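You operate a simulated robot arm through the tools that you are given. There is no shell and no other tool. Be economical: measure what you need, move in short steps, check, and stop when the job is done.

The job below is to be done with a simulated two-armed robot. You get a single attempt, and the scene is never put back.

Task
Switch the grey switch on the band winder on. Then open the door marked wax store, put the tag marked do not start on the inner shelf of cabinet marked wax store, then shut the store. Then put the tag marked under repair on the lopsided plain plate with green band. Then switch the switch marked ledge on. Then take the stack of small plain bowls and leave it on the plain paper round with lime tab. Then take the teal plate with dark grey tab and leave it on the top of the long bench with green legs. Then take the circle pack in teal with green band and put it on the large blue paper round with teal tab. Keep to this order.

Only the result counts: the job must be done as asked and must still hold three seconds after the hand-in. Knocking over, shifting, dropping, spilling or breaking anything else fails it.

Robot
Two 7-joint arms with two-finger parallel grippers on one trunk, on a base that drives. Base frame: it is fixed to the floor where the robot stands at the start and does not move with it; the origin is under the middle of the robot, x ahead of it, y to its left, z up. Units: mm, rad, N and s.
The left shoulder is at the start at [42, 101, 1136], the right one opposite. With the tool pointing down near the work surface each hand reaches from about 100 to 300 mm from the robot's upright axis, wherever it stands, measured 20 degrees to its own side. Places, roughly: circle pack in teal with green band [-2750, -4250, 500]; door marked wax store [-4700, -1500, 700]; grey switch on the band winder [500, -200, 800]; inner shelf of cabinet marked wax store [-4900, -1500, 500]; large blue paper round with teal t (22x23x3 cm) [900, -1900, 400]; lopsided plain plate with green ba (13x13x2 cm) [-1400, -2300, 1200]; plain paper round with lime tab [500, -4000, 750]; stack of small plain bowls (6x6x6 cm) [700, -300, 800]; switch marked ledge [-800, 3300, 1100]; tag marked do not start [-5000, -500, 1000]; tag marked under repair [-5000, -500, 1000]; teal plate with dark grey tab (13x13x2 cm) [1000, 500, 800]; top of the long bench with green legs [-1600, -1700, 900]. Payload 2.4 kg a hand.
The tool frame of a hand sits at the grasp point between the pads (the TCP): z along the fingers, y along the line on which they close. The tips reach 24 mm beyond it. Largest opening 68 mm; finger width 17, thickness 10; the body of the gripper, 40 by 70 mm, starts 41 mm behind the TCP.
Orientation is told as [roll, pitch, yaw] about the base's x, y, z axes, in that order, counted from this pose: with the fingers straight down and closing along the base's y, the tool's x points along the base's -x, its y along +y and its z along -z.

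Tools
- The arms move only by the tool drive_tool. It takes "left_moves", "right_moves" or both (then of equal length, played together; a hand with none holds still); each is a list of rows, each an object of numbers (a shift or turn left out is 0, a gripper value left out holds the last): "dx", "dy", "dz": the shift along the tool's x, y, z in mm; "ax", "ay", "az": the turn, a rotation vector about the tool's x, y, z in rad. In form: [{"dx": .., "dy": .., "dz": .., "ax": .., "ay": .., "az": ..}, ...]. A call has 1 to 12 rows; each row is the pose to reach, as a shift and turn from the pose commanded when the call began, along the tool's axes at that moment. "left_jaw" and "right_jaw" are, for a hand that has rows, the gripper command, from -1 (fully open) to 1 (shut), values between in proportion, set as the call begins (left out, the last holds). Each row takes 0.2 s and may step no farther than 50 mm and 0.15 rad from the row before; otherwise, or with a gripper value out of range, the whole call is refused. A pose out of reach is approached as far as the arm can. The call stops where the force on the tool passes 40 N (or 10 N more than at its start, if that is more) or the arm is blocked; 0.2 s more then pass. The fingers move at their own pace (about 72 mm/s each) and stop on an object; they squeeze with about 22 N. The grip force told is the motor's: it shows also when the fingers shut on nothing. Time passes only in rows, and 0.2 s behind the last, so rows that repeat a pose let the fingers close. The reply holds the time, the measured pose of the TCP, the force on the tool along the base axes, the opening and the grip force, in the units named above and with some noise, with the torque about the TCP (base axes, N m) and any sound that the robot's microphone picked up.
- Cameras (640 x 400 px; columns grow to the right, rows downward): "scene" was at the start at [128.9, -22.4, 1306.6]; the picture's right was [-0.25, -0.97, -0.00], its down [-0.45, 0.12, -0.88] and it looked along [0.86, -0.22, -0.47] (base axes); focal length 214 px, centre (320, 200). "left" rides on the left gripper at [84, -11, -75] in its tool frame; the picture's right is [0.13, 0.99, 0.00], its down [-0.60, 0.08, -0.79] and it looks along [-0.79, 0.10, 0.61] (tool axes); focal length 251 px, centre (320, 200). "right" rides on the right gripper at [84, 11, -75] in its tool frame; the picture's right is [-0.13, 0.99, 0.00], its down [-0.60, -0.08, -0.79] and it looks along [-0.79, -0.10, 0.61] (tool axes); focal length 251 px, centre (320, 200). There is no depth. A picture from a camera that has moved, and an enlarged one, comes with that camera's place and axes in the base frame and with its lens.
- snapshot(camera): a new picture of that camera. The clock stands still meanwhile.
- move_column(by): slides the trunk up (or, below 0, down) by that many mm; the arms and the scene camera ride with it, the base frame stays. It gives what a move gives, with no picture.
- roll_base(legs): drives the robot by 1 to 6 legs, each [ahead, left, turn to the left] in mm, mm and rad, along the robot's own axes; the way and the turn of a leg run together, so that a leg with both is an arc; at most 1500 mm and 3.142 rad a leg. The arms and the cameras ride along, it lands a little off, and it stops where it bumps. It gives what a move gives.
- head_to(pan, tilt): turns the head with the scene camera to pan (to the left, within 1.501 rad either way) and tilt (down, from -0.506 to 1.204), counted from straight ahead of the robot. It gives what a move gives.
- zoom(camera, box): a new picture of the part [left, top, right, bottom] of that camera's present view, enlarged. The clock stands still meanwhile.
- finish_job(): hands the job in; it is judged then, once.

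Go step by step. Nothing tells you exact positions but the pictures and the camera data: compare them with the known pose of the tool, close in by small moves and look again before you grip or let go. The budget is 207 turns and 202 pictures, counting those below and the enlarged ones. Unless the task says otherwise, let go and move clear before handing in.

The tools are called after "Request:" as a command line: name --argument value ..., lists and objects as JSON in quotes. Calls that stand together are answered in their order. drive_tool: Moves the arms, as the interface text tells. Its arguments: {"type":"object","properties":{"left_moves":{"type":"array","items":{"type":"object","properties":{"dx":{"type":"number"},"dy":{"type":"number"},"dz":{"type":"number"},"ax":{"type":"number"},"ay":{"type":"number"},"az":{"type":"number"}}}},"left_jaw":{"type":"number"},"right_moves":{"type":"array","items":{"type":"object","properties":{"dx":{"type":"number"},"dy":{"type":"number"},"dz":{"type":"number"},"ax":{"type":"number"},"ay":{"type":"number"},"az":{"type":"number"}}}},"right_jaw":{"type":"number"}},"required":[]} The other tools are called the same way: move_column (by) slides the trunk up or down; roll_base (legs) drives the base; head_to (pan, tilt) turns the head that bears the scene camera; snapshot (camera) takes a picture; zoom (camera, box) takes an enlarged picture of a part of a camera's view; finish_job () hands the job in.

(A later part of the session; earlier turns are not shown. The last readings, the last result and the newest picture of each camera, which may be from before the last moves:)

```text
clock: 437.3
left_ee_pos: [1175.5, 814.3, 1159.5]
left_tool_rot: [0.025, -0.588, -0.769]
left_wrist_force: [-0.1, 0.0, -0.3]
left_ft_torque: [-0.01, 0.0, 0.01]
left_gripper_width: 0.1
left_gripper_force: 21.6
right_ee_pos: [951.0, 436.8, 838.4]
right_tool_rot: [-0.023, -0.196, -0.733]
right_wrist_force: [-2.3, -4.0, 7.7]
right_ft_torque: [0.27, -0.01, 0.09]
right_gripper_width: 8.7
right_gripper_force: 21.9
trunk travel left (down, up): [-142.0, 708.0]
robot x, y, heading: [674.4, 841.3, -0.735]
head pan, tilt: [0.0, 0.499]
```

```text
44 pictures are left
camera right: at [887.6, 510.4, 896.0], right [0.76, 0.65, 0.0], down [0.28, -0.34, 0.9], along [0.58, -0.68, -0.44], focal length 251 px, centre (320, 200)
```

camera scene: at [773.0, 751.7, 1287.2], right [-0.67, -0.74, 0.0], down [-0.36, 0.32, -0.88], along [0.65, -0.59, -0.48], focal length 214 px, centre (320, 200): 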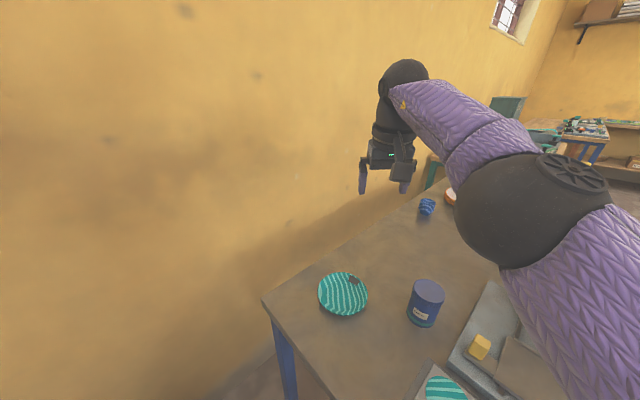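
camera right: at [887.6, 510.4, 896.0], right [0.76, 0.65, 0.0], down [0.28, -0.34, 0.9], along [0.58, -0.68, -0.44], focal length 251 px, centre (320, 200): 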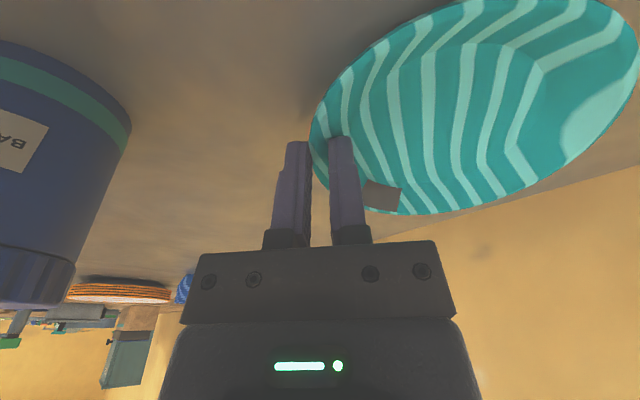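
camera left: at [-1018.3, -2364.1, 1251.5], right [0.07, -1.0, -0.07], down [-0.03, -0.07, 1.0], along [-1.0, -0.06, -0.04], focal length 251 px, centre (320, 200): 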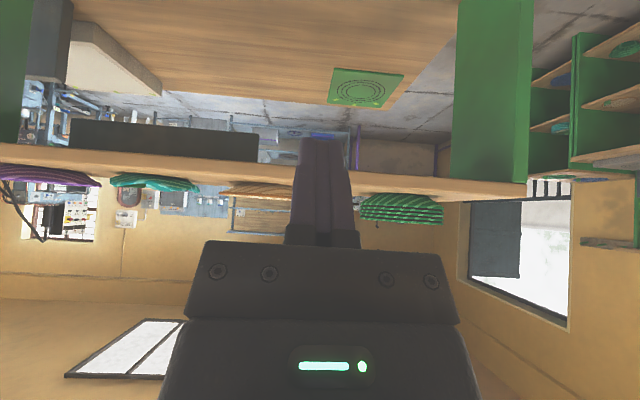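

Request:
drive_tool --right_moves '[{"dz": -3}, {"dz": -8, "ax": -0.1}, {"dz": -13, "ax": -0.24}, {"dz": -13, "ax": -0.38}, {"dz": -13, "ax": -0.5}, {"dz": -13, "ax": -0.55}]' --right_jaw 0.1

Request:
snapshot --camera "right"

```text
clock: 438.7
left_ee_pos: [1176.8, 812.8, 1159.3]
left_tool_rot: [0.025, -0.587, -0.769]
left_wrist_force: [0.1, 0.0, 0.4]
left_ft_torque: [0.02, 0.02, 0.01]
left_gripper_width: 0.0
left_gripper_force: 22.0
right_ee_pos: [949.4, 437.2, 851.2]
right_tool_rot: [0.529, -0.195, -0.733]
right_wrist_force: [0.2, -0.3, -0.4]
right_ft_torque: [0.02, 0.01, 0.0]
right_gripper_width: 30.5
right_gripper_force: 0.1
trunk travel left (down, up): [-142.0, 708.0]
robot x, y, heading: [672.4, 839.0, -0.734]
head pan, tilt: [0.0, 0.499]
```

```text
43 pictures are left
camera right: at [859.9, 480.0, 905.0], right [0.6, 0.62, 0.52], down [0.03, -0.66, 0.75], along [0.8, -0.43, -0.41], focal length 251 px, centre (320, 200)
```

right: 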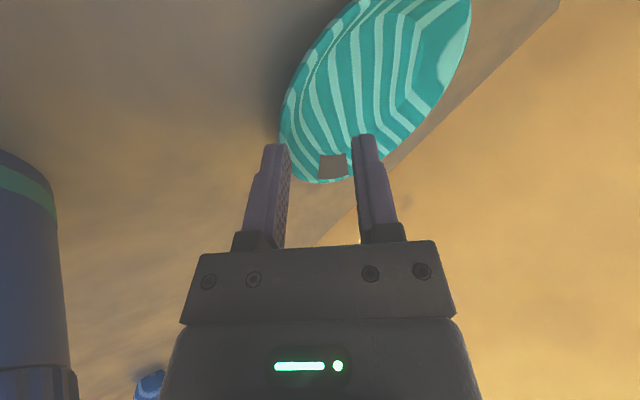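

Request:
drive_tool --right_moves '[{"dy": -6}, {"dy": -12}, {"dy": -12, "dz": 3}]'

Request:
snapshot --camera "right"

```text
clock: 439.5
left_ee_pos: [1175.2, 814.2, 1159.8]
left_tool_rot: [0.025, -0.586, -0.77]
left_wrist_force: [-0.8, -0.7, -0.4]
left_ft_torque: [-0.01, 0.04, 0.01]
left_gripper_width: 0.0
left_gripper_force: 22.3
right_ee_pos: [946.3, 429.5, 843.7]
right_tool_rot: [0.526, -0.196, -0.733]
right_wrist_force: [0.3, 0.7, -0.4]
right_ft_torque: [-0.03, 0.01, 0.01]
right_gripper_width: 30.6
right_gripper_force: 0.0
trunk travel left (down, up): [-142.0, 708.0]
robot x, y, heading: [672.1, 840.1, -0.734]
head pan, tilt: [0.0, 0.499]
```

```text
42 pictures are left
camera right: at [855.6, 472.5, 896.3], right [0.6, 0.62, 0.51], down [0.03, -0.66, 0.75], along [0.8, -0.43, -0.41], focal length 251 px, centre (320, 200)
```

right: 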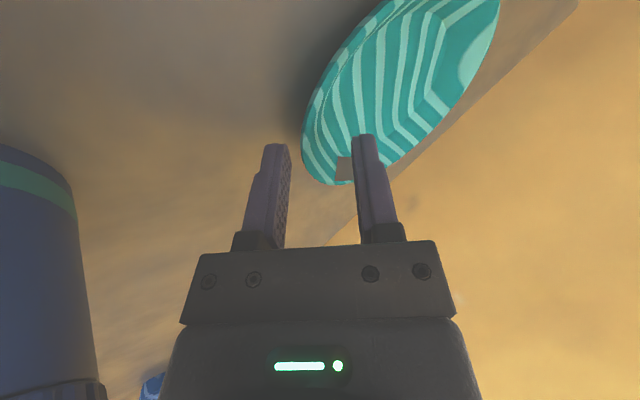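

Request:
drive_tool --right_moves '[{"dz": 3}, {"dz": 5}]'

Request:
drive_tool --right_moves '[{"dz": 0}, {"dz": 0}, {"dz": 0}]' --right_jaw 1

Request:
drive_tool --right_moves '[{"dy": 8, "dz": -13}, {"dy": 20, "dz": -34}]'

Request:
snapshot --camera "right"

```text
clock: 440.1
left_ee_pos: [1174.7, 814.2, 1158.4]
left_tool_rot: [0.024, -0.586, -0.77]
left_wrist_force: [0.4, -1.1, -0.2]
left_ft_torque: [-0.02, -0.02, 0.02]
left_gripper_width: 0.1
left_gripper_force: 22.3
right_ee_pos: [948.3, 431.2, 839.6]
right_tool_rot: [0.527, -0.196, -0.732]
right_wrist_force: [0.0, -0.5, -0.6]
right_ft_torque: [-0.02, 0.0, 0.04]
right_gripper_width: 30.7
right_gripper_force: 0.0
trunk travel left (down, up): [-142.0, 708.0]
robot x, y, heading: [671.1, 840.7, -0.736]
head pan, tilt: [0.0, 0.499]
```

```text
clock: 440.9
left_ee_pos: [1176.6, 814.7, 1158.3]
left_tool_rot: [0.023, -0.589, -0.769]
left_wrist_force: [0.0, 0.0, 0.8]
left_ft_torque: [0.0, -0.01, 0.04]
left_gripper_width: 0.0
left_gripper_force: 22.2
right_ee_pos: [948.0, 430.6, 839.8]
right_tool_rot: [0.525, -0.195, -0.733]
right_wrist_force: [-0.7, -0.3, 1.5]
right_ft_torque: [0.15, -0.02, 0.03]
right_gripper_width: 2.3
right_gripper_force: 22.3
trunk travel left (down, up): [-142.0, 708.0]
robot x, y, heading: [672.7, 841.3, -0.734]
head pan, tilt: [0.0, 0.499]
```

```text
clock: 441.5
left_ee_pos: [1176.2, 814.7, 1159.6]
left_tool_rot: [0.023, -0.586, -0.769]
left_wrist_force: [0.4, 0.2, 0.4]
left_ft_torque: [0.01, 0.0, 0.01]
left_gripper_width: 0.0
left_gripper_force: 22.1
right_ee_pos: [943.4, 436.9, 877.5]
right_tool_rot: [0.526, -0.194, -0.732]
right_wrist_force: [0.6, 0.6, 0.6]
right_ft_torque: [-0.02, 0.01, 0.0]
right_gripper_width: 1.3
right_gripper_force: 22.0
trunk travel left (down, up): [-142.0, 708.0]
robot x, y, heading: [670.5, 842.2, -0.734]
head pan, tilt: [0.0, 0.499]
```

```text
41 pictures are left
camera right: at [852.7, 479.0, 931.3], right [0.6, 0.62, 0.51], down [0.04, -0.66, 0.75], along [0.8, -0.43, -0.42], focal length 251 px, centre (320, 200)
```

right: 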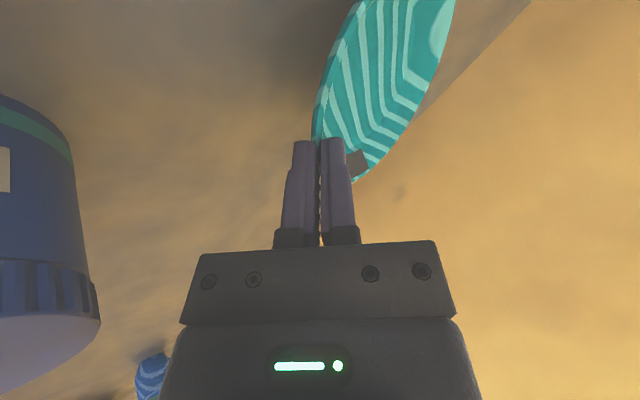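

Request:
drive_tool --right_moves '[{"dy": -10, "dz": 17}, {"dy": -20, "dz": 34}]'

Request:
drive_tool --right_moves '[{"dz": 0}, {"dz": 0}, {"dz": 3}, {"dz": 6}]' --right_jaw 0.55

Request:
snapshot --camera "right"

```text
clock: 442.1
left_ee_pos: [1176.0, 813.9, 1159.3]
left_tool_rot: [0.023, -0.586, -0.769]
left_wrist_force: [-0.2, 0.1, -1.1]
left_ft_torque: [-0.01, -0.01, -0.01]
left_gripper_width: 0.0
left_gripper_force: 21.9
right_ee_pos: [947.3, 430.1, 839.8]
right_tool_rot: [0.527, -0.195, -0.734]
right_wrist_force: [-2.0, -1.9, 3.4]
right_ft_torque: [0.21, 0.03, 0.03]
right_gripper_width: 2.1
right_gripper_force: 22.0
trunk travel left (down, up): [-142.0, 708.0]
robot x, y, heading: [672.8, 840.2, -0.734]
head pan, tilt: [0.0, 0.499]
```

```text
clock: 443.1
left_ee_pos: [1176.1, 814.9, 1159.8]
left_tool_rot: [0.025, -0.586, -0.771]
left_wrist_force: [0.3, -0.7, 0.1]
left_ft_torque: [0.02, 0.0, 0.02]
left_gripper_width: 0.1
left_gripper_force: 21.9
right_ee_pos: [950.4, 431.9, 834.1]
right_tool_rot: [0.527, -0.193, -0.733]
right_wrist_force: [-0.1, -0.1, 0.2]
right_ft_torque: [-0.01, 0.01, 0.02]
right_gripper_width: 15.5
right_gripper_force: 0.1
trunk travel left (down, up): [-142.0, 708.0]
robot x, y, heading: [676.7, 839.5, -0.736]
head pan, tilt: [0.0, 0.499]
```

```text
40 pictures are left
camera right: at [860.5, 475.3, 887.4], right [0.6, 0.62, 0.51], down [0.04, -0.66, 0.75], along [0.8, -0.43, -0.42], focal length 251 px, centre (320, 200)
```

right: 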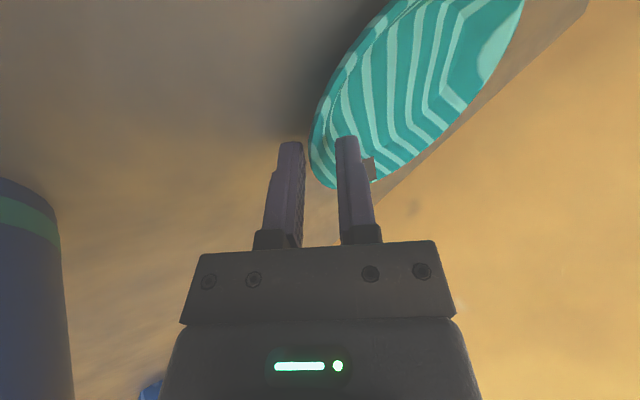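

Request:
drive_tool --right_moves '[{"dz": 3}, {"dz": 3}]'

Request:
drive_tool --right_moves '[{"dz": 0}, {"dz": 0}, {"dz": 0}]' --right_jaw 1

Request:
drive_tool --right_moves '[{"dy": 8, "dz": -13}, {"dy": 20, "dz": -34}, {"dy": 40, "dz": -68}, {"dy": 52, "dz": -100}]'

Request:
snapshot --camera "right"

```text
clock: 443.7
left_ee_pos: [1175.1, 814.8, 1159.1]
left_tool_rot: [0.025, -0.586, -0.769]
left_wrist_force: [-0.3, 0.1, -0.5]
left_ft_torque: [-0.01, -0.01, 0.0]
left_gripper_width: 0.0
left_gripper_force: 22.0
right_ee_pos: [951.4, 433.7, 832.0]
right_tool_rot: [0.524, -0.198, -0.731]
right_wrist_force: [-0.2, -0.1, 0.0]
right_ft_torque: [-0.02, -0.02, 0.01]
right_gripper_width: 15.6
right_gripper_force: 0.1
trunk travel left (down, up): [-142.0, 708.0]
robot x, y, heading: [675.5, 841.0, -0.736]
head pan, tilt: [0.0, 0.499]
```

```text
clock: 444.5
left_ee_pos: [1175.8, 815.1, 1159.8]
left_tool_rot: [0.024, -0.586, -0.77]
left_wrist_force: [-1.1, 0.1, 0.6]
left_ft_torque: [-0.02, 0.03, -0.04]
left_gripper_width: 0.4
left_gripper_force: 21.8
right_ee_pos: [951.1, 434.5, 833.3]
right_tool_rot: [0.527, -0.197, -0.733]
right_wrist_force: [-0.3, -0.5, 4.9]
right_ft_torque: [0.3, -0.1, 0.0]
right_gripper_width: 4.4
right_gripper_force: 22.3
trunk travel left (down, up): [-142.0, 708.0]
robot x, y, heading: [674.6, 841.8, -0.739]
head pan, tilt: [0.0, 0.499]
```

```text
clock: 445.5
left_ee_pos: [1176.1, 814.9, 1159.1]
left_tool_rot: [0.025, -0.586, -0.771]
left_wrist_force: [0.9, 0.4, 0.3]
left_ft_torque: [0.0, 0.01, -0.01]
left_gripper_width: 0.0
left_gripper_force: 22.0
right_ee_pos: [933.2, 443.6, 940.1]
right_tool_rot: [0.526, -0.193, -0.733]
right_wrist_force: [0.7, -0.4, -0.1]
right_ft_torque: [0.0, 0.03, -0.01]
right_gripper_width: 1.1
right_gripper_force: 21.4
trunk travel left (down, up): [-142.0, 708.0]
robot x, y, heading: [672.1, 845.2, -0.737]
head pan, tilt: [0.0, 0.499]
```

```text
39 pictures are left
camera right: at [843.2, 487.9, 994.0], right [0.6, 0.62, 0.51], down [0.04, -0.66, 0.75], along [0.8, -0.43, -0.42], focal length 251 px, centre (320, 200)
```

right: 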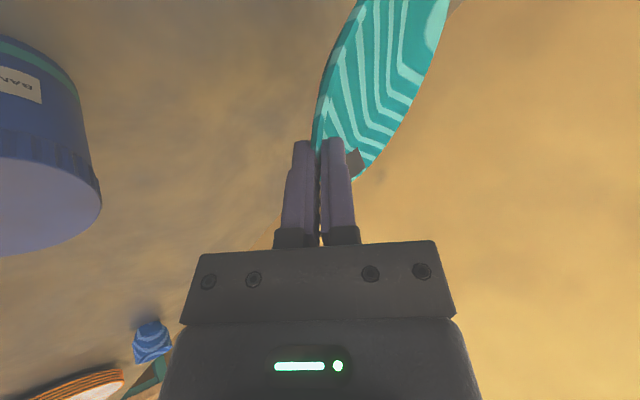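

Request:
head_to --pan -0.1 --tilt 0.8

Request:
snapshot --camera "scene"

```text
clock: 446.3
left_ee_pos: [1174.8, 813.9, 1158.8]
left_tool_rot: [0.026, -0.586, -0.769]
left_wrist_force: [-0.3, 0.4, -0.3]
left_ft_torque: [0.02, 0.0, -0.01]
left_gripper_width: 0.0
left_gripper_force: 22.7
right_ee_pos: [932.7, 444.5, 939.7]
right_tool_rot: [0.528, -0.195, -0.733]
right_wrist_force: [0.8, 0.6, 0.1]
right_ft_torque: [0.02, 0.02, 0.01]
right_gripper_width: 1.1
right_gripper_force: 22.2
trunk travel left (down, up): [-142.0, 708.0]
robot x, y, heading: [671.7, 839.8, -0.729]
head pan, tilt: [-0.099, 0.799]
```

```text
38 pictures are left
camera scene: at [794.0, 721.7, 1067.9], right [-0.74, -0.67, 0.0], down [-0.48, 0.53, -0.7], along [0.47, -0.52, -0.72], focal length 214 px, centre (320, 200)
```

scene: 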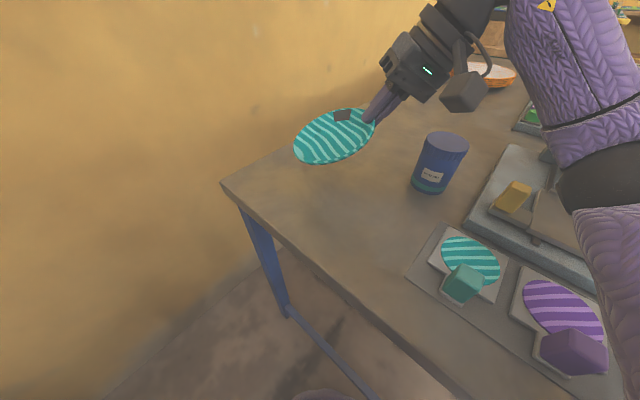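

The plate is held clear of the bench. I'll carry it out and round to the west side of the long bench.

Request:
move_column --by 120

Request:
roll_base --legs '[[-537, -309, 0], [0, 0, -2.41], [0, -270, 0], [1500, 0, 0], [1100, 0, 0]]'

Request:
snapshot --camera "right"

```text
clock: 447.8
left_ee_pos: [1144.0, 842.0, 1307.0]
left_tool_rot: [0.027, -0.673, -0.771]
left_wrist_force: [-0.3, -0.3, 0.1]
left_ft_torque: [0.01, 0.05, 0.01]
left_gripper_width: 0.0
left_gripper_force: 22.2
right_ee_pos: [932.5, 443.7, 1061.2]
right_tool_rot: [0.526, -0.194, -0.732]
right_wrist_force: [0.2, -0.2, -0.2]
right_ft_torque: [-0.03, 0.02, 0.0]
right_gripper_width: 1.3
right_gripper_force: 22.2
trunk travel left (down, up): [-262.0, 588.0]
robot x, y, heading: [670.7, 838.5, -0.737]
head pan, tilt: [-0.099, 0.799]
```

```text
clock: 470.7
left_ee_pos: [-2879.3, 905.6, 1306.9]
left_tool_rot: [0.027, -0.673, 3.108]
left_wrist_force: [0.1, -0.4, -0.7]
left_ft_torque: [-0.03, 0.01, 0.0]
left_gripper_width: 0.2
left_gripper_force: 22.3
right_ee_pos: [-2990.2, 1343.6, 1061.4]
right_tool_rot: [0.528, -0.195, -3.135]
right_wrist_force: [-0.1, -0.2, -0.1]
right_ft_torque: [0.03, -0.01, -0.01]
right_gripper_width: 1.2
right_gripper_force: 22.1
trunk travel left (down, up): [-262.0, 588.0]
robot x, y, heading: [-2530.6, 1221.5, -3.141]
head pan, tilt: [-0.099, 0.799]
```

```text
37 pictures are left
camera right: at [-2894.3, 1371.2, 1115.1], right [-0.03, -0.86, 0.51], down [-0.47, 0.46, 0.75], along [-0.88, -0.22, -0.41], focal length 251 px, centre (320, 200)
```

right: 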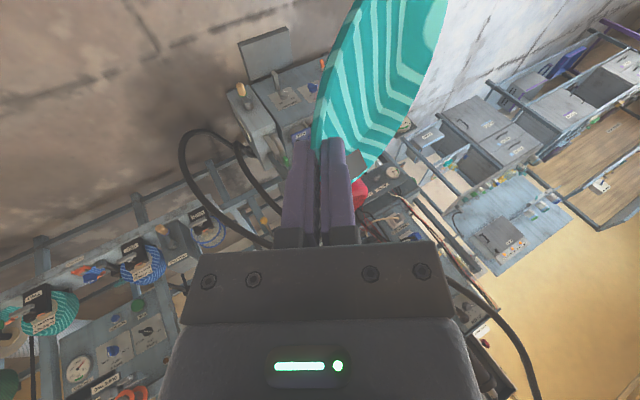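

Request:
roll_base --legs '[[100, 1480, 0], [0, 1490, 0], [0, 600, 0], [0, 0, 3.14]]'

Request:
head_to --pan -0.2 --tilt 0.5

Request:
snapshot --camera "scene"

```text
clock: 495.2
left_ee_pos: [-2301.7, -2021.9, 1307.3]
left_tool_rot: [0.028, -0.674, -0.085]
left_wrist_force: [-0.3, -0.5, -0.6]
left_ft_torque: [0.0, 0.01, 0.02]
left_gripper_width: 0.0
left_gripper_force: 22.1
right_ee_pos: [-2213.0, -2463.4, 1061.6]
right_tool_rot: [0.527, -0.197, -0.044]
right_wrist_force: [0.6, 0.6, -0.4]
right_ft_torque: [0.04, -0.01, -0.02]
right_gripper_width: 1.3
right_gripper_force: 22.2
trunk travel left (down, up): [-262.0, 588.0]
robot x, y, heading: [-2666.8, -2324.3, -0.045]
head pan, tilt: [-0.099, 0.799]
```

```text
clock: 496.1
left_ee_pos: [-2302.3, -2020.9, 1307.7]
left_tool_rot: [0.029, -0.672, -0.085]
left_wrist_force: [0.6, 0.4, 0.9]
left_ft_torque: [0.03, 0.0, -0.01]
left_gripper_width: 0.0
left_gripper_force: 21.7
right_ee_pos: [-2212.8, -2465.3, 1061.9]
right_tool_rot: [0.527, -0.195, -0.045]
right_wrist_force: [-0.2, -0.4, -0.2]
right_ft_torque: [0.03, 0.02, -0.02]
right_gripper_width: 1.1
right_gripper_force: 22.0
trunk travel left (down, up): [-262.0, 588.0]
robot x, y, heading: [-2665.5, -2321.7, -0.048]
head pan, tilt: [-0.201, 0.499]
```

```text
36 pictures are left
camera scene: at [-2518.8, -2347.5, 1216.3], right [-0.24, -0.97, 0.0], down [-0.47, 0.12, -0.88], along [0.85, -0.21, -0.48], focal length 214 px, centre (320, 200)
```

scene: 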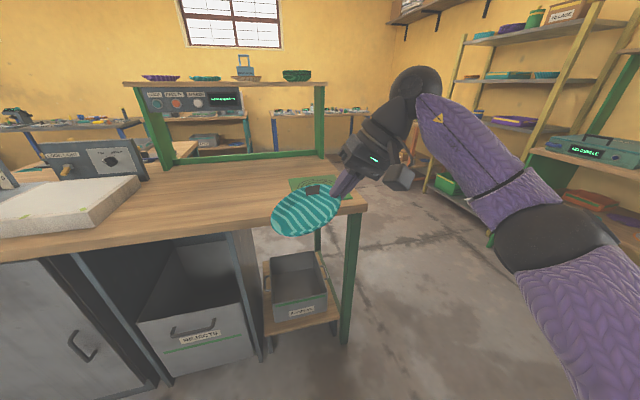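

Request:
roll_base --legs '[[304, 180, 0.04]]'

Request:
move_column --by -60

Request:
snapshot --camera "scene"

```text
clock: 498.4
left_ee_pos: [-1997.6, -1839.0, 1307.0]
left_tool_rot: [0.027, -0.676, -0.048]
left_wrist_force: [-0.4, -0.7, 0.0]
left_ft_torque: [-0.02, 0.02, 0.02]
left_gripper_width: 0.1
left_gripper_force: 21.8
right_ee_pos: [-1893.4, -2277.2, 1061.9]
right_tool_rot: [0.528, -0.195, -0.011]
right_wrist_force: [-1.0, 0.3, -0.5]
right_ft_torque: [-0.03, -0.03, 0.03]
right_gripper_width: 1.2
right_gripper_force: 22.0
trunk travel left (down, up): [-262.0, 588.0]
robot x, y, heading: [-2352.5, -2152.6, -0.013]
head pan, tilt: [-0.201, 0.499]
```

```text
clock: 499.4
left_ee_pos: [-1983.2, -1839.6, 1238.4]
left_tool_rot: [0.028, -0.642, -0.046]
left_wrist_force: [-1.2, 0.2, -0.6]
left_ft_torque: [0.0, -0.02, -0.03]
left_gripper_width: 0.0
left_gripper_force: 21.4
right_ee_pos: [-1892.9, -2277.2, 1001.7]
right_tool_rot: [0.528, -0.195, -0.009]
right_wrist_force: [-0.2, -0.5, 0.0]
right_ft_torque: [-0.01, -0.03, -0.01]
right_gripper_width: 1.3
right_gripper_force: 21.8
trunk travel left (down, up): [-202.0, 648.0]
robot x, y, heading: [-2351.7, -2152.9, -0.008]
head pan, tilt: [-0.201, 0.499]
```

```text
35 pictures are left
camera scene: at [-2189.2, -2172.3, 1155.4], right [-0.21, -0.98, 0.0], down [-0.47, 0.1, -0.88], along [0.86, -0.18, -0.48], focal length 214 px, centre (320, 200)
```

scene: 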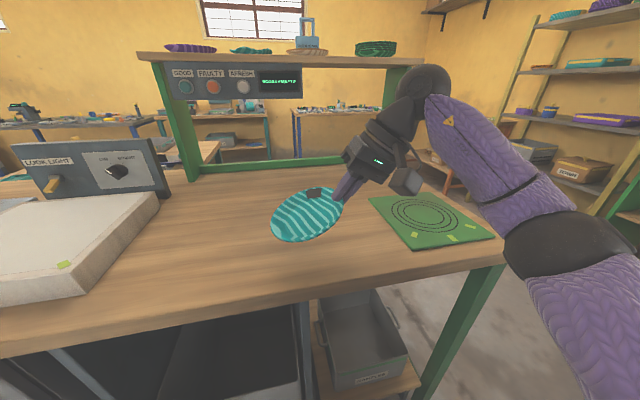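

Request:
move_column --by -45

Request:
drive_tool --right_moves '[{"dx": 2, "dy": -5, "dz": 8.4}, {"dx": 4, "dy": -10, "dz": 16.7}, {"dx": 5, "dy": -13, "dz": 21}]'

Request:
zoom --camera "scene" --box '[230, 110, 470, 260]'

```text
clock: 500.2
left_ee_pos: [-1966.9, -1839.0, 1184.9]
left_tool_rot: [0.028, -0.616, -0.048]
left_wrist_force: [-0.4, 0.0, -0.1]
left_ft_torque: [0.02, -0.02, 0.02]
left_gripper_width: 0.1
left_gripper_force: 21.8
right_ee_pos: [-1894.4, -2277.5, 957.9]
right_tool_rot: [0.527, -0.195, -0.01]
right_wrist_force: [-1.0, 0.5, 0.0]
right_ft_torque: [-0.01, 0.0, 0.02]
right_gripper_width: 1.1
right_gripper_force: 21.5
trunk travel left (down, up): [-157.0, 693.0]
robot x, y, heading: [-2351.2, -2153.2, -0.015]
head pan, tilt: [-0.201, 0.499]
```

```text
clock: 501.0
left_ee_pos: [-1967.1, -1838.6, 1185.1]
left_tool_rot: [0.026, -0.616, -0.048]
left_wrist_force: [0.0, -0.3, 0.5]
left_ft_torque: [-0.01, -0.01, 0.0]
left_gripper_width: 0.2
left_gripper_force: 21.8
right_ee_pos: [-1893.8, -2279.2, 931.6]
right_tool_rot: [0.527, -0.195, -0.011]
right_wrist_force: [0.3, -0.9, 0.3]
right_ft_torque: [0.0, 0.0, -0.01]
right_gripper_width: 1.3
right_gripper_force: 21.9
trunk travel left (down, up): [-157.0, 693.0]
robot x, y, heading: [-2348.0, -2153.8, -0.01]
head pan, tilt: [-0.201, 0.499]
```

```text
2.67 times, centred on (350, 185) of scene
camera zoom: at [-2176.2, -2172.4, 1109.2], right [-0.21, -0.98, 0.0], down [-0.47, 0.1, -0.88], along [0.86, -0.18, -0.48], focal length 572 px, centre (240, 240)
```

zoom: 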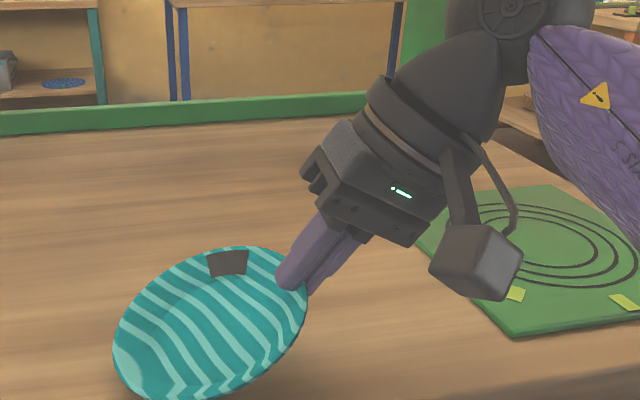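

Request:
drive_tool --right_moves '[{"dx": 2, "dy": -5, "dz": 8.4}, {"dx": 4, "dy": -10, "dz": 16.7}, {"dx": 5, "dy": -13, "dz": 21}, {"dx": 6, "dy": -15.5, "dz": 25}]'

Request:
snapshot --camera "right"

```text
clock: 502.0
left_ee_pos: [-1967.2, -1838.6, 1184.2]
left_tool_rot: [0.028, -0.615, -0.048]
left_wrist_force: [-0.1, 0.2, 0.5]
left_ft_torque: [0.0, -0.02, -0.02]
left_gripper_width: 0.0
left_gripper_force: 21.6
right_ee_pos: [-1894.6, -2280.1, 900.5]
right_tool_rot: [0.527, -0.194, -0.011]
right_wrist_force: [0.8, -1.7, 4.1]
right_ft_torque: [0.25, -0.01, -0.06]
right_gripper_width: 3.5
right_gripper_force: 22.1
trunk travel left (down, up): [-157.0, 693.0]
robot x, y, heading: [-2350.2, -2155.4, -0.013]
head pan, tilt: [-0.201, 0.499]
```

```text
33 pictures are left
camera right: at [-1990.8, -2307.6, 954.3], right [0.04, 0.86, 0.51], down [0.46, -0.47, 0.75], along [0.89, 0.21, -0.41], focal length 251 px, centre (320, 200)
```

right: 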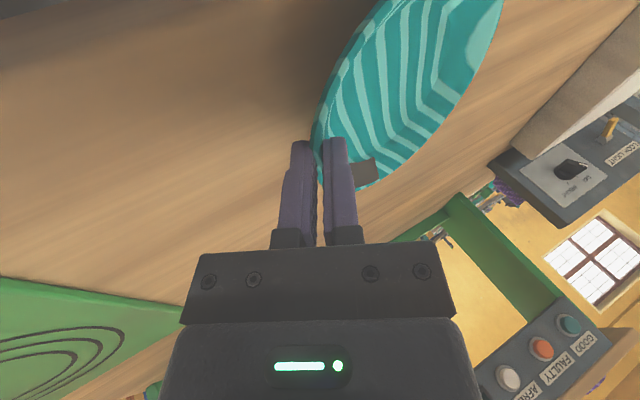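

The plate rests on the bench top. Release with a small opening and draw back along the fingers.

Request:
drive_tool --right_moves '[{"dz": 0}, {"dz": 0}, {"dz": -15}, {"dz": -45}, {"dz": -90}]' --right_jaw 0.5

Request:
snapshot --camera "scene"

```text
clock: 503.2
left_ee_pos: [-1967.3, -1839.2, 1184.4]
left_tool_rot: [0.028, -0.615, -0.047]
left_wrist_force: [0.2, 0.4, 0.1]
left_ft_torque: [0.03, 0.03, 0.0]
left_gripper_width: 0.1
left_gripper_force: 22.2
right_ee_pos: [-1910.1, -2322.9, 977.4]
right_tool_rot: [0.527, -0.195, -0.011]
right_wrist_force: [0.6, 0.8, -0.3]
right_ft_torque: [0.0, 0.02, -0.02]
right_gripper_width: 16.9
right_gripper_force: 0.1
trunk travel left (down, up): [-157.0, 693.0]
robot x, y, heading: [-2352.7, -2151.9, -0.012]
head pan, tilt: [-0.201, 0.499]
```

```text
32 pictures are left
camera scene: at [-2176.2, -2172.4, 1109.3], right [-0.21, -0.98, 0.0], down [-0.47, 0.1, -0.88], along [0.86, -0.18, -0.48], focal length 214 px, centre (320, 200)
```

scene: 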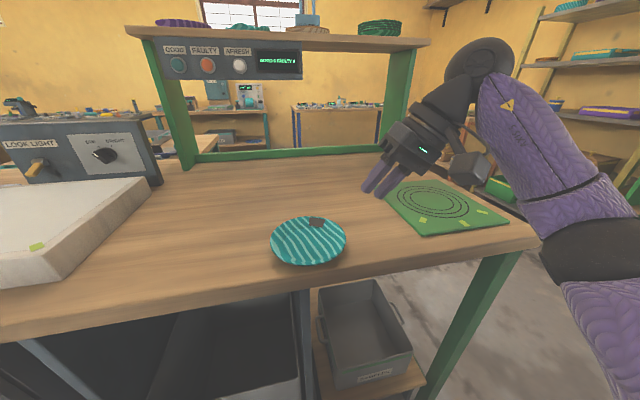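

The plate lies on the long bench. Last item: the teal circle pack near [-2750,-4250,500]; I'll drive there facing the south shelves.

Request:
roll_base --legs '[[-380, 0, 0], [0, -1200, 0], [0, 0, -1.56]]'

Request:
drive_tool --right_moves '[{"ax": 0.14, "dz": -10}, {"ax": 0.28, "dz": -20}, {"ax": 0.42, "dz": -30}, {"ax": 0.55, "dz": -40}, {"ax": 0.55, "dz": -40}]' --right_jaw -1

Request:
head_to --pan 0 --tilt 0.5

Request:
snapshot --camera "scene"

```text
clock: 515.2
left_ee_pos: [-2432.5, -3727.8, 1184.8]
left_tool_rot: [0.027, -0.617, -1.62]
left_wrist_force: [0.0, 0.1, -0.1]
left_ft_torque: [0.01, 0.0, -0.03]
left_gripper_width: 0.0
left_gripper_force: 22.0
right_ee_pos: [-2916.7, -3784.4, 978.5]
right_tool_rot: [0.527, -0.197, -1.583]
right_wrist_force: [-0.1, -0.5, 0.9]
right_ft_torque: [0.0, 0.04, 0.01]
right_gripper_width: 16.8
right_gripper_force: 0.1
trunk travel left (down, up): [-157.0, 693.0]
robot x, y, heading: [-2742.3, -3343.6, -1.586]
head pan, tilt: [-0.201, 0.499]
```

```text
clock: 516.4
left_ee_pos: [-2432.8, -3726.8, 1184.6]
left_tool_rot: [0.029, -0.617, -1.62]
left_wrist_force: [-0.3, 0.4, 0.0]
left_ft_torque: [0.0, -0.01, -0.01]
left_gripper_width: 0.0
left_gripper_force: 21.9
right_ee_pos: [-2936.3, -3775.6, 1011.7]
right_tool_rot: [-0.024, -0.196, -1.585]
right_wrist_force: [-0.2, -0.2, 0.1]
right_ft_torque: [0.0, -0.01, -0.03]
right_gripper_width: 67.9
right_gripper_force: 0.0
trunk travel left (down, up): [-157.0, 693.0]
robot x, y, heading: [-2744.9, -3345.5, -1.585]
head pan, tilt: [-0.201, 0.499]
```

```text
clock: 517.1
left_ee_pos: [-2432.7, -3728.6, 1185.0]
left_tool_rot: [0.028, -0.614, -1.619]
left_wrist_force: [-0.1, -0.3, -0.3]
left_ft_torque: [0.0, -0.01, 0.0]
left_gripper_width: 0.0
left_gripper_force: 22.2
right_ee_pos: [-2937.3, -3776.2, 1011.0]
right_tool_rot: [-0.023, -0.196, -1.582]
right_wrist_force: [0.2, -1.3, 0.1]
right_ft_torque: [-0.01, 0.01, 0.0]
right_gripper_width: 67.9
right_gripper_force: 0.1
trunk travel left (down, up): [-157.0, 693.0]
robot x, y, heading: [-2745.0, -3345.7, -1.583]
head pan, tilt: [0.0, 0.499]
```

```text
31 pictures are left
camera scene: at [-2747.1, -3518.1, 1109.2], right [-1.0, 0.01, 0.0], down [0.01, 0.48, -0.88], along [-0.01, -0.88, -0.48], focal length 214 px, centre (320, 200)
```

scene: 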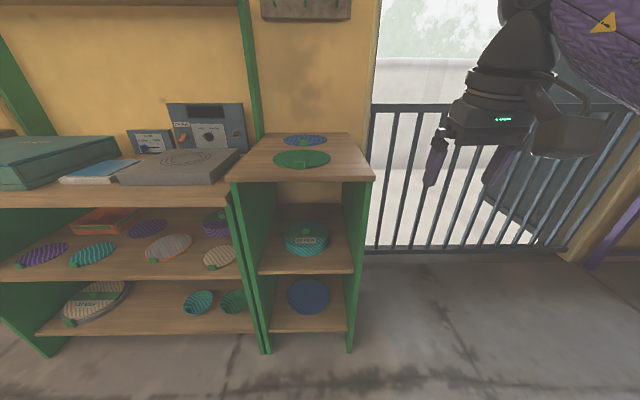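

Request:
zoom --camera "scene" --box '[225, 120, 385, 350]'

```text
1.74 times, centred on (305, 235) of scene
camera zoom: at [-2747.1, -3518.1, 1109.2], right [-1.0, 0.01, 0.0], down [0.01, 0.48, -0.88], along [-0.01, -0.88, -0.48], focal length 373 px, centre (346, 139)
```

zoom: 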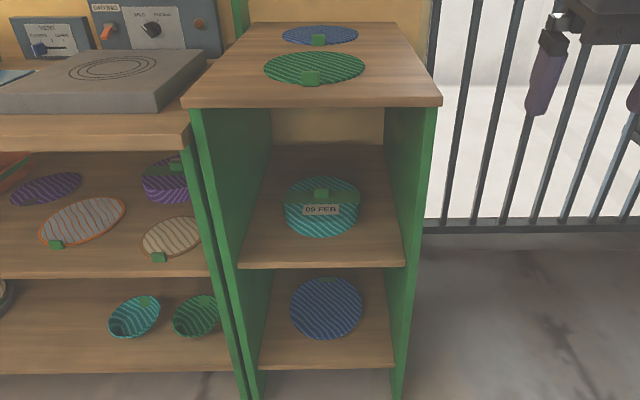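

The pack lies in the right cubby, centre about [-2691,-4272], top z≈530, with a green tab on top. I'll lower the trunk and bring the right hand down and tilted to reach in.

Request:
move_column --by -150

Request:
drive_tool --right_moves '[{"dx": -2, "dy": 10, "dz": 40, "ay": -0.06}, {"dx": -4, "dy": 20, "dz": 80, "ay": -0.12}, {"dx": -7, "dy": 31, "dz": 120, "ay": -0.19}, {"dx": -9, "dy": 41, "dz": 160, "ay": -0.26}, {"dx": -12, "dy": 52, "dz": 200, "ay": -0.33}, {"dx": -14, "dy": 62, "dz": 240, "ay": -0.4}, {"dx": -16, "dy": 72, "dz": 278, "ay": -0.46}]'

Request:
roll_base --legs '[[150, 175, 0.015]]'

Request:
snapshot --camera "right"

Request:
snapshot --camera "scene"

```text
clock: 518.9
left_ee_pos: [-2433.8, -3797.9, 981.7]
left_tool_rot: [0.023, -0.465, -1.619]
left_wrist_force: [-0.3, 0.8, 0.0]
left_ft_torque: [0.03, 0.01, 0.01]
left_gripper_width: 0.0
left_gripper_force: 21.7
right_ee_pos: [-2936.2, -3776.6, 860.9]
right_tool_rot: [-0.022, -0.195, -1.584]
right_wrist_force: [-0.8, 0.4, 0.0]
right_ft_torque: [-0.02, -0.02, 0.02]
right_gripper_width: 68.3
right_gripper_force: 0.2
trunk travel left (down, up): [-7.0, 843.0]
robot x, y, heading: [-2743.5, -3344.8, -1.588]
head pan, tilt: [0.0, 0.499]
```

```text
clock: 520.5
left_ee_pos: [-2432.8, -3799.3, 982.4]
left_tool_rot: [0.023, -0.464, -1.616]
left_wrist_force: [0.3, 1.4, 0.1]
left_ft_torque: [0.01, 0.02, 0.0]
left_gripper_width: 0.0
left_gripper_force: 22.3
right_ee_pos: [-2871.5, -3847.5, 589.6]
right_tool_rot: [-0.027, -0.655, -1.57]
right_wrist_force: [0.4, -0.5, -0.6]
right_ft_torque: [0.04, 0.02, -0.01]
right_gripper_width: 67.8
right_gripper_force: 0.1
trunk travel left (down, up): [-7.0, 843.0]
robot x, y, heading: [-2744.0, -3343.1, -1.586]
head pan, tilt: [0.0, 0.499]
```

```text
clock: 522.2
left_ee_pos: [-2247.9, -3945.0, 982.2]
left_tool_rot: [0.022, -0.464, -1.601]
left_wrist_force: [-0.4, -0.1, 0.3]
left_ft_torque: [-0.03, 0.0, -0.03]
left_gripper_width: 0.2
left_gripper_force: 22.3
right_ee_pos: [-2684.9, -4002.6, 588.7]
right_tool_rot: [-0.029, -0.655, -1.552]
right_wrist_force: [-0.4, 0.0, -0.4]
right_ft_torque: [0.02, 0.01, 0.0]
right_gripper_width: 68.2
right_gripper_force: 0.1
trunk travel left (down, up): [-7.0, 843.0]
robot x, y, heading: [-2563.3, -3494.5, -1.567]
head pan, tilt: [0.0, 0.499]
```

```text
29 pictures are left
camera right: at [-2673.4, -3890.9, 597.4], right [0.99, -0.1, 0.06], down [-0.06, 0.0, 1.0], along [-0.1, -0.99, 0.0], focal length 251 px, centre (320, 200)
```

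right: 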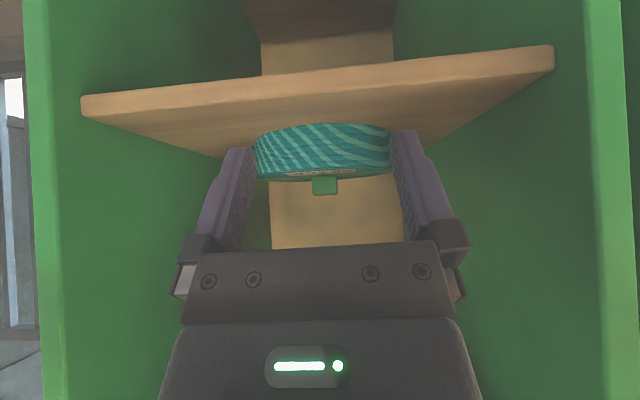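

```text
28 pictures are left
camera scene: at [-2566.0, -3722.5, 953.2], right [-1.0, 0.0, 0.0], down [0.0, 0.48, -0.88], along [0.0, -0.88, -0.48], focal length 214 px, centre (320, 200)
```

scene: 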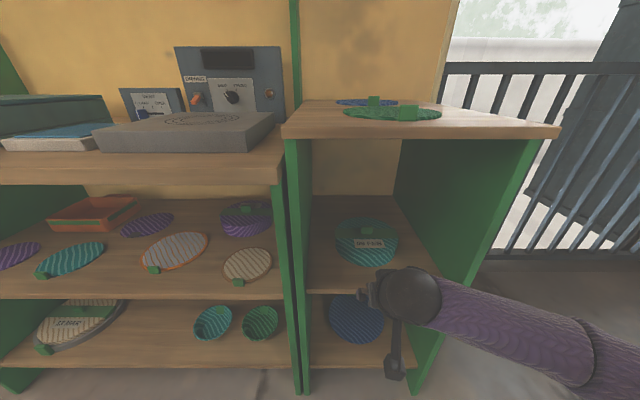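

The tab is at about [-2705,-4262,575], about 36 mm wide. I'll extend the arm and move in above the pack.

Request:
drive_tool --right_moves '[{"dx": -31, "dy": -7, "dz": 20}, {"dx": -62, "dy": -14, "dz": 40}, {"dx": -93, "dy": -20, "dz": 60}]'

Request:
roll_base --legs '[[105, 0, 0]]'

Request:
snapshot --camera "right"

```text
clock: 523.0
left_ee_pos: [-2247.0, -3946.6, 982.2]
left_tool_rot: [0.024, -0.464, -1.599]
left_wrist_force: [-0.3, -0.6, -0.1]
left_ft_torque: [-0.03, -0.01, -0.02]
left_gripper_width: 0.1
left_gripper_force: 21.9
right_ee_pos: [-2703.4, -4114.4, 598.8]
right_tool_rot: [-0.029, -0.655, -1.55]
right_wrist_force: [-1.2, 0.2, -0.5]
right_ft_torque: [-0.01, 0.01, -0.01]
right_gripper_width: 68.1
right_gripper_force: 0.1
trunk travel left (down, up): [-7.0, 843.0]
robot x, y, heading: [-2567.6, -3493.6, -1.565]
head pan, tilt: [0.0, 0.499]
```

```text
clock: 524.2
left_ee_pos: [-2245.9, -4050.6, 982.7]
left_tool_rot: [0.023, -0.464, -1.601]
left_wrist_force: [-0.7, -0.1, 0.3]
left_ft_torque: [-0.01, 0.0, 0.02]
left_gripper_width: 0.2
left_gripper_force: 21.8
right_ee_pos: [-2703.8, -4218.9, 599.1]
right_tool_rot: [-0.03, -0.656, -1.552]
right_wrist_force: [-0.2, -0.1, 0.3]
right_ft_torque: [-0.02, 0.02, 0.0]
right_gripper_width: 67.9
right_gripper_force: 0.1
trunk travel left (down, up): [-7.0, 843.0]
robot x, y, heading: [-2569.7, -3602.0, -1.565]
head pan, tilt: [0.0, 0.499]
```

```text
27 pictures are left
camera right: at [-2691.9, -4107.3, 607.4], right [0.99, -0.1, 0.06], down [-0.06, 0.0, 1.0], along [-0.1, -0.99, 0.0], focal length 251 px, centre (320, 200)
```

right: 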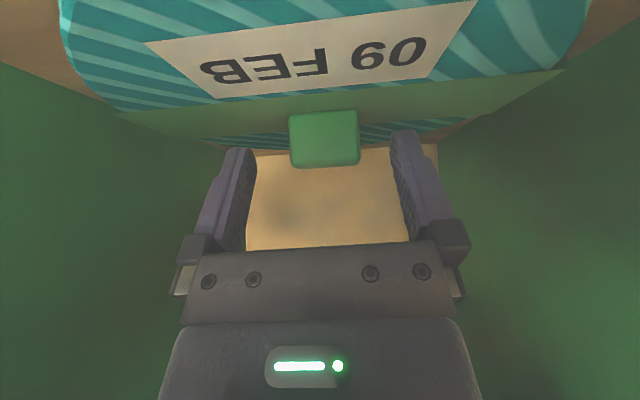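

Request:
drive_tool --right_moves '[{"dx": -8, "dy": 2, "dz": 6}, {"dx": -4, "dy": 3, "dz": 19.4}]'

Request:
snapshot --camera "right"

```text
clock: 524.8
left_ee_pos: [-2246.8, -4049.8, 982.9]
left_tool_rot: [0.021, -0.466, -1.601]
left_wrist_force: [-0.4, -0.6, 0.9]
left_ft_torque: [-0.01, 0.02, 0.0]
left_gripper_width: 0.0
left_gripper_force: 21.8
right_ee_pos: [-2699.2, -4234.7, 589.4]
right_tool_rot: [-0.026, -0.659, -1.554]
right_wrist_force: [0.2, 3.0, 12.2]
right_ft_torque: [0.01, -0.46, 0.04]
right_gripper_width: 67.8
right_gripper_force: 0.0
trunk travel left (down, up): [-7.0, 843.0]
robot x, y, heading: [-2567.2, -3602.3, -1.567]
head pan, tilt: [0.0, 0.499]
```

```text
26 pictures are left
camera right: at [-2687.9, -4122.5, 596.6], right [0.99, -0.1, 0.06], down [-0.06, 0.01, 1.0], along [-0.1, -0.99, 0.0], focal length 251 px, centre (320, 200)
```

right: 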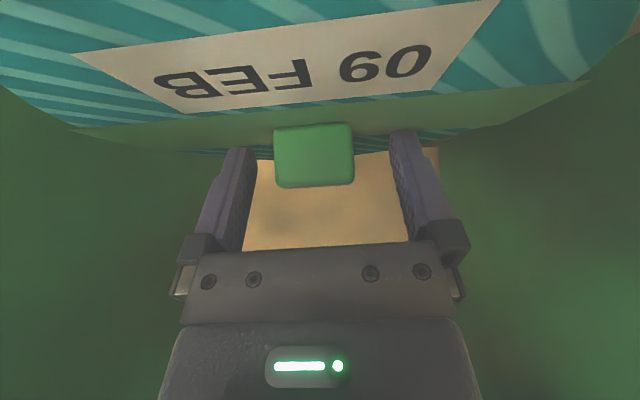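

Request:
drive_tool --right_moves '[{"dx": -3.5, "dy": -4, "dz": -4.5}]'

Request:
roll_base --legs '[[28, 0, 0]]'

Request:
snapshot --camera "right"

```text
clock: 525.2
left_ee_pos: [-2246.2, -4051.0, 981.4]
left_tool_rot: [0.023, -0.465, -1.599]
left_wrist_force: [-0.2, -0.9, 0.2]
left_ft_torque: [0.01, 0.01, -0.02]
left_gripper_width: 0.0
left_gripper_force: 21.8
right_ee_pos: [-2704.1, -4234.2, 592.8]
right_tool_rot: [-0.028, -0.653, -1.551]
right_wrist_force: [-0.6, 0.5, -0.9]
right_ft_torque: [0.01, 0.06, 0.01]
right_gripper_width: 68.1
right_gripper_force: 0.0
trunk travel left (down, up): [-7.0, 843.0]
robot x, y, heading: [-2566.0, -3600.9, -1.565]
head pan, tilt: [0.0, 0.499]
```

```text
clock: 526.0
left_ee_pos: [-2247.4, -4079.0, 982.0]
left_tool_rot: [0.025, -0.464, -1.599]
left_wrist_force: [0.0, -0.4, -0.1]
left_ft_torque: [-0.04, 0.03, -0.03]
left_gripper_width: 0.0
left_gripper_force: 21.5
right_ee_pos: [-2702.8, -4262.4, 592.0]
right_tool_rot: [-0.028, -0.655, -1.554]
right_wrist_force: [-0.1, 0.1, 0.0]
right_ft_torque: [0.01, 0.01, -0.02]
right_gripper_width: 67.9
right_gripper_force: 0.0
trunk travel left (down, up): [-7.0, 843.0]
robot x, y, heading: [-2569.5, -3627.9, -1.569]
head pan, tilt: [0.0, 0.499]
```

```text
25 pictures are left
camera right: at [-2692.0, -4150.5, 600.3], right [0.99, -0.1, 0.06], down [-0.06, 0.0, 1.0], along [-0.1, -0.99, 0.0], focal length 251 px, centre (320, 200)
```

right: 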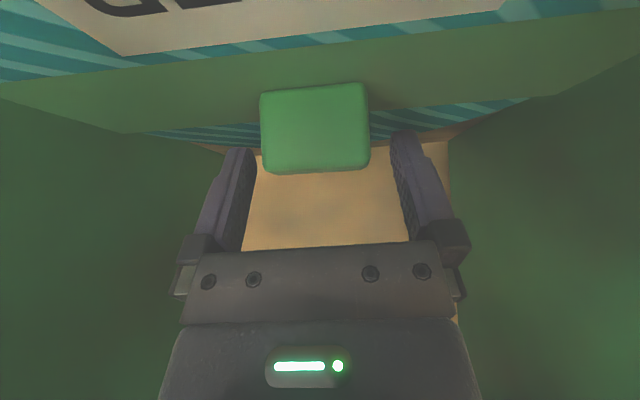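

Request:
drive_tool --right_moves '[{"dx": 9, "dy": -3, "dz": -6}, {"dx": 19, "dy": -3, "dz": -11}]'

Request:
drive_tool --right_moves '[{"dz": 0}, {"dz": 0}, {"dz": 0}]' --right_jaw 1

Request:
drive_tool --right_moves '[{"dx": -6, "dz": -8}, {"dx": -15, "dz": -20}]'

Request:
snapshot --camera "right"

```text
clock: 526.6
left_ee_pos: [-2246.5, -4078.5, 981.8]
left_tool_rot: [0.023, -0.464, -1.599]
left_wrist_force: [-0.3, 0.4, 0.3]
left_ft_torque: [-0.02, 0.02, -0.02]
left_gripper_width: 0.0
left_gripper_force: 22.1
right_ee_pos: [-2706.1, -4241.0, 589.5]
right_tool_rot: [-0.03, -0.655, -1.551]
right_wrist_force: [-0.2, 0.2, 0.0]
right_ft_torque: [0.0, -0.02, 0.01]
right_gripper_width: 68.0
right_gripper_force: 0.1
trunk travel left (down, up): [-7.0, 843.0]
robot x, y, heading: [-2565.6, -3628.0, -1.568]
head pan, tilt: [0.0, 0.499]
```

```text
clock: 527.4
left_ee_pos: [-2246.2, -4077.0, 982.4]
left_tool_rot: [0.023, -0.463, -1.598]
left_wrist_force: [0.5, -0.1, 0.4]
left_ft_torque: [0.0, -0.02, 0.03]
left_gripper_width: 0.1
left_gripper_force: 22.1
right_ee_pos: [-2706.9, -4240.2, 589.4]
right_tool_rot: [-0.028, -0.655, -1.553]
right_wrist_force: [0.6, 1.2, 0.1]
right_ft_torque: [0.0, -0.1, 0.06]
right_gripper_width: 33.4
right_gripper_force: 22.4
trunk travel left (down, up): [-7.0, 843.0]
robot x, y, heading: [-2567.0, -3627.5, -1.564]
head pan, tilt: [0.0, 0.499]
```

```text
clock: 528.0
left_ee_pos: [-2245.8, -4078.7, 981.1]
left_tool_rot: [0.022, -0.465, -1.599]
left_wrist_force: [-0.5, 0.1, 0.3]
left_ft_torque: [0.02, -0.01, 0.0]
left_gripper_width: 0.0
left_gripper_force: 22.4
right_ee_pos: [-2705.0, -4240.8, 615.6]
right_tool_rot: [-0.028, -0.657, -1.553]
right_wrist_force: [-0.6, 0.9, -1.8]
right_ft_torque: [0.02, 0.0, 0.01]
right_gripper_width: 33.7
right_gripper_force: 21.7
trunk travel left (down, up): [-7.0, 843.0]
robot x, y, heading: [-2566.4, -3631.4, -1.566]
head pan, tilt: [0.0, 0.499]
```

```text
24 pictures are left
camera right: at [-2694.6, -4128.9, 623.9], right [0.99, -0.1, 0.06], down [-0.06, 0.0, 1.0], along [-0.1, -0.99, 0.0], focal length 251 px, centre (320, 200)
```

right: 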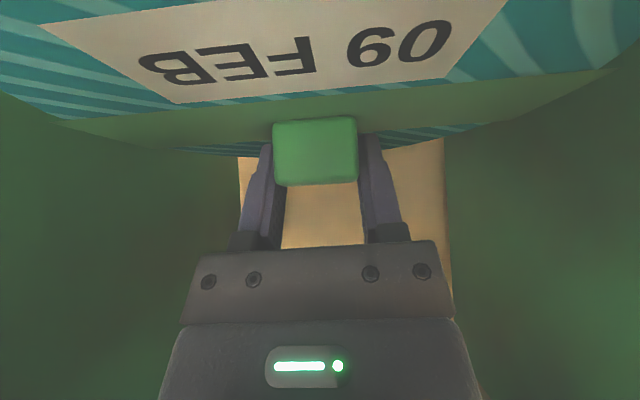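

The pack is gripped by its tab and lifted. I'll back out and carry it to the low shelf with the large blue round near [900,-1900,400].

Request:
roll_base --legs '[[-330, 0, 0], [0, 0, 1.565], [1500, 0, 0], [790, 0, 0]]'

Request:
roll_base --legs '[[0, 1450, 0]]'

Request:
snapshot --camera "scene"

```text
clock: 544.8
left_ee_pos: [139.9, -2948.2, 981.5]
left_tool_rot: [0.022, -0.464, -0.031]
left_wrist_force: [0.0, 0.2, 0.2]
left_ft_torque: [0.03, -0.01, 0.0]
left_gripper_width: 0.1
left_gripper_force: 22.0
right_ee_pos: [299.7, -3406.9, 614.9]
right_tool_rot: [-0.03, -0.653, 0.015]
right_wrist_force: [0.7, 0.7, -1.9]
right_ft_torque: [0.01, -0.02, -0.02]
right_gripper_width: 33.6
right_gripper_force: 22.0
trunk travel left (down, up): [-7.0, 843.0]
robot x, y, heading: [-309.4, -3269.8, -0.001]
head pan, tilt: [0.0, 0.499]
```

```text
clock: 552.0
left_ee_pos: [117.9, -1468.1, 980.7]
left_tool_rot: [0.024, -0.465, -0.014]
left_wrist_force: [-0.2, -0.1, 0.6]
left_ft_torque: [-0.01, -0.01, -0.03]
left_gripper_width: 0.0
left_gripper_force: 21.7
right_ee_pos: [287.9, -1925.6, 615.9]
right_tool_rot: [-0.028, -0.654, 0.034]
right_wrist_force: [-0.2, 0.4, -1.4]
right_ft_torque: [0.03, -0.03, 0.0]
right_gripper_width: 33.6
right_gripper_force: 21.8
trunk travel left (down, up): [-7.0, 843.0]
robot x, y, heading: [-328.0, -1798.7, 0.02]
head pan, tilt: [0.0, 0.499]
```

```text
23 pictures are left
camera scene: at [-97.9, -1791.5, 953.1], right [0.02, -1.0, 0.0], down [-0.48, -0.01, -0.88], along [0.88, 0.02, -0.48], focal length 214 px, centre (320, 200)
```

scene: 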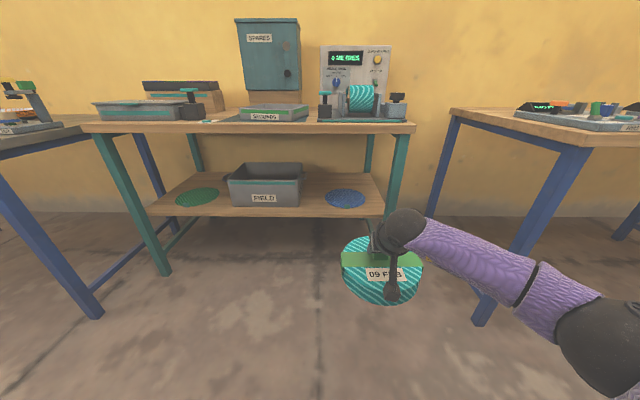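

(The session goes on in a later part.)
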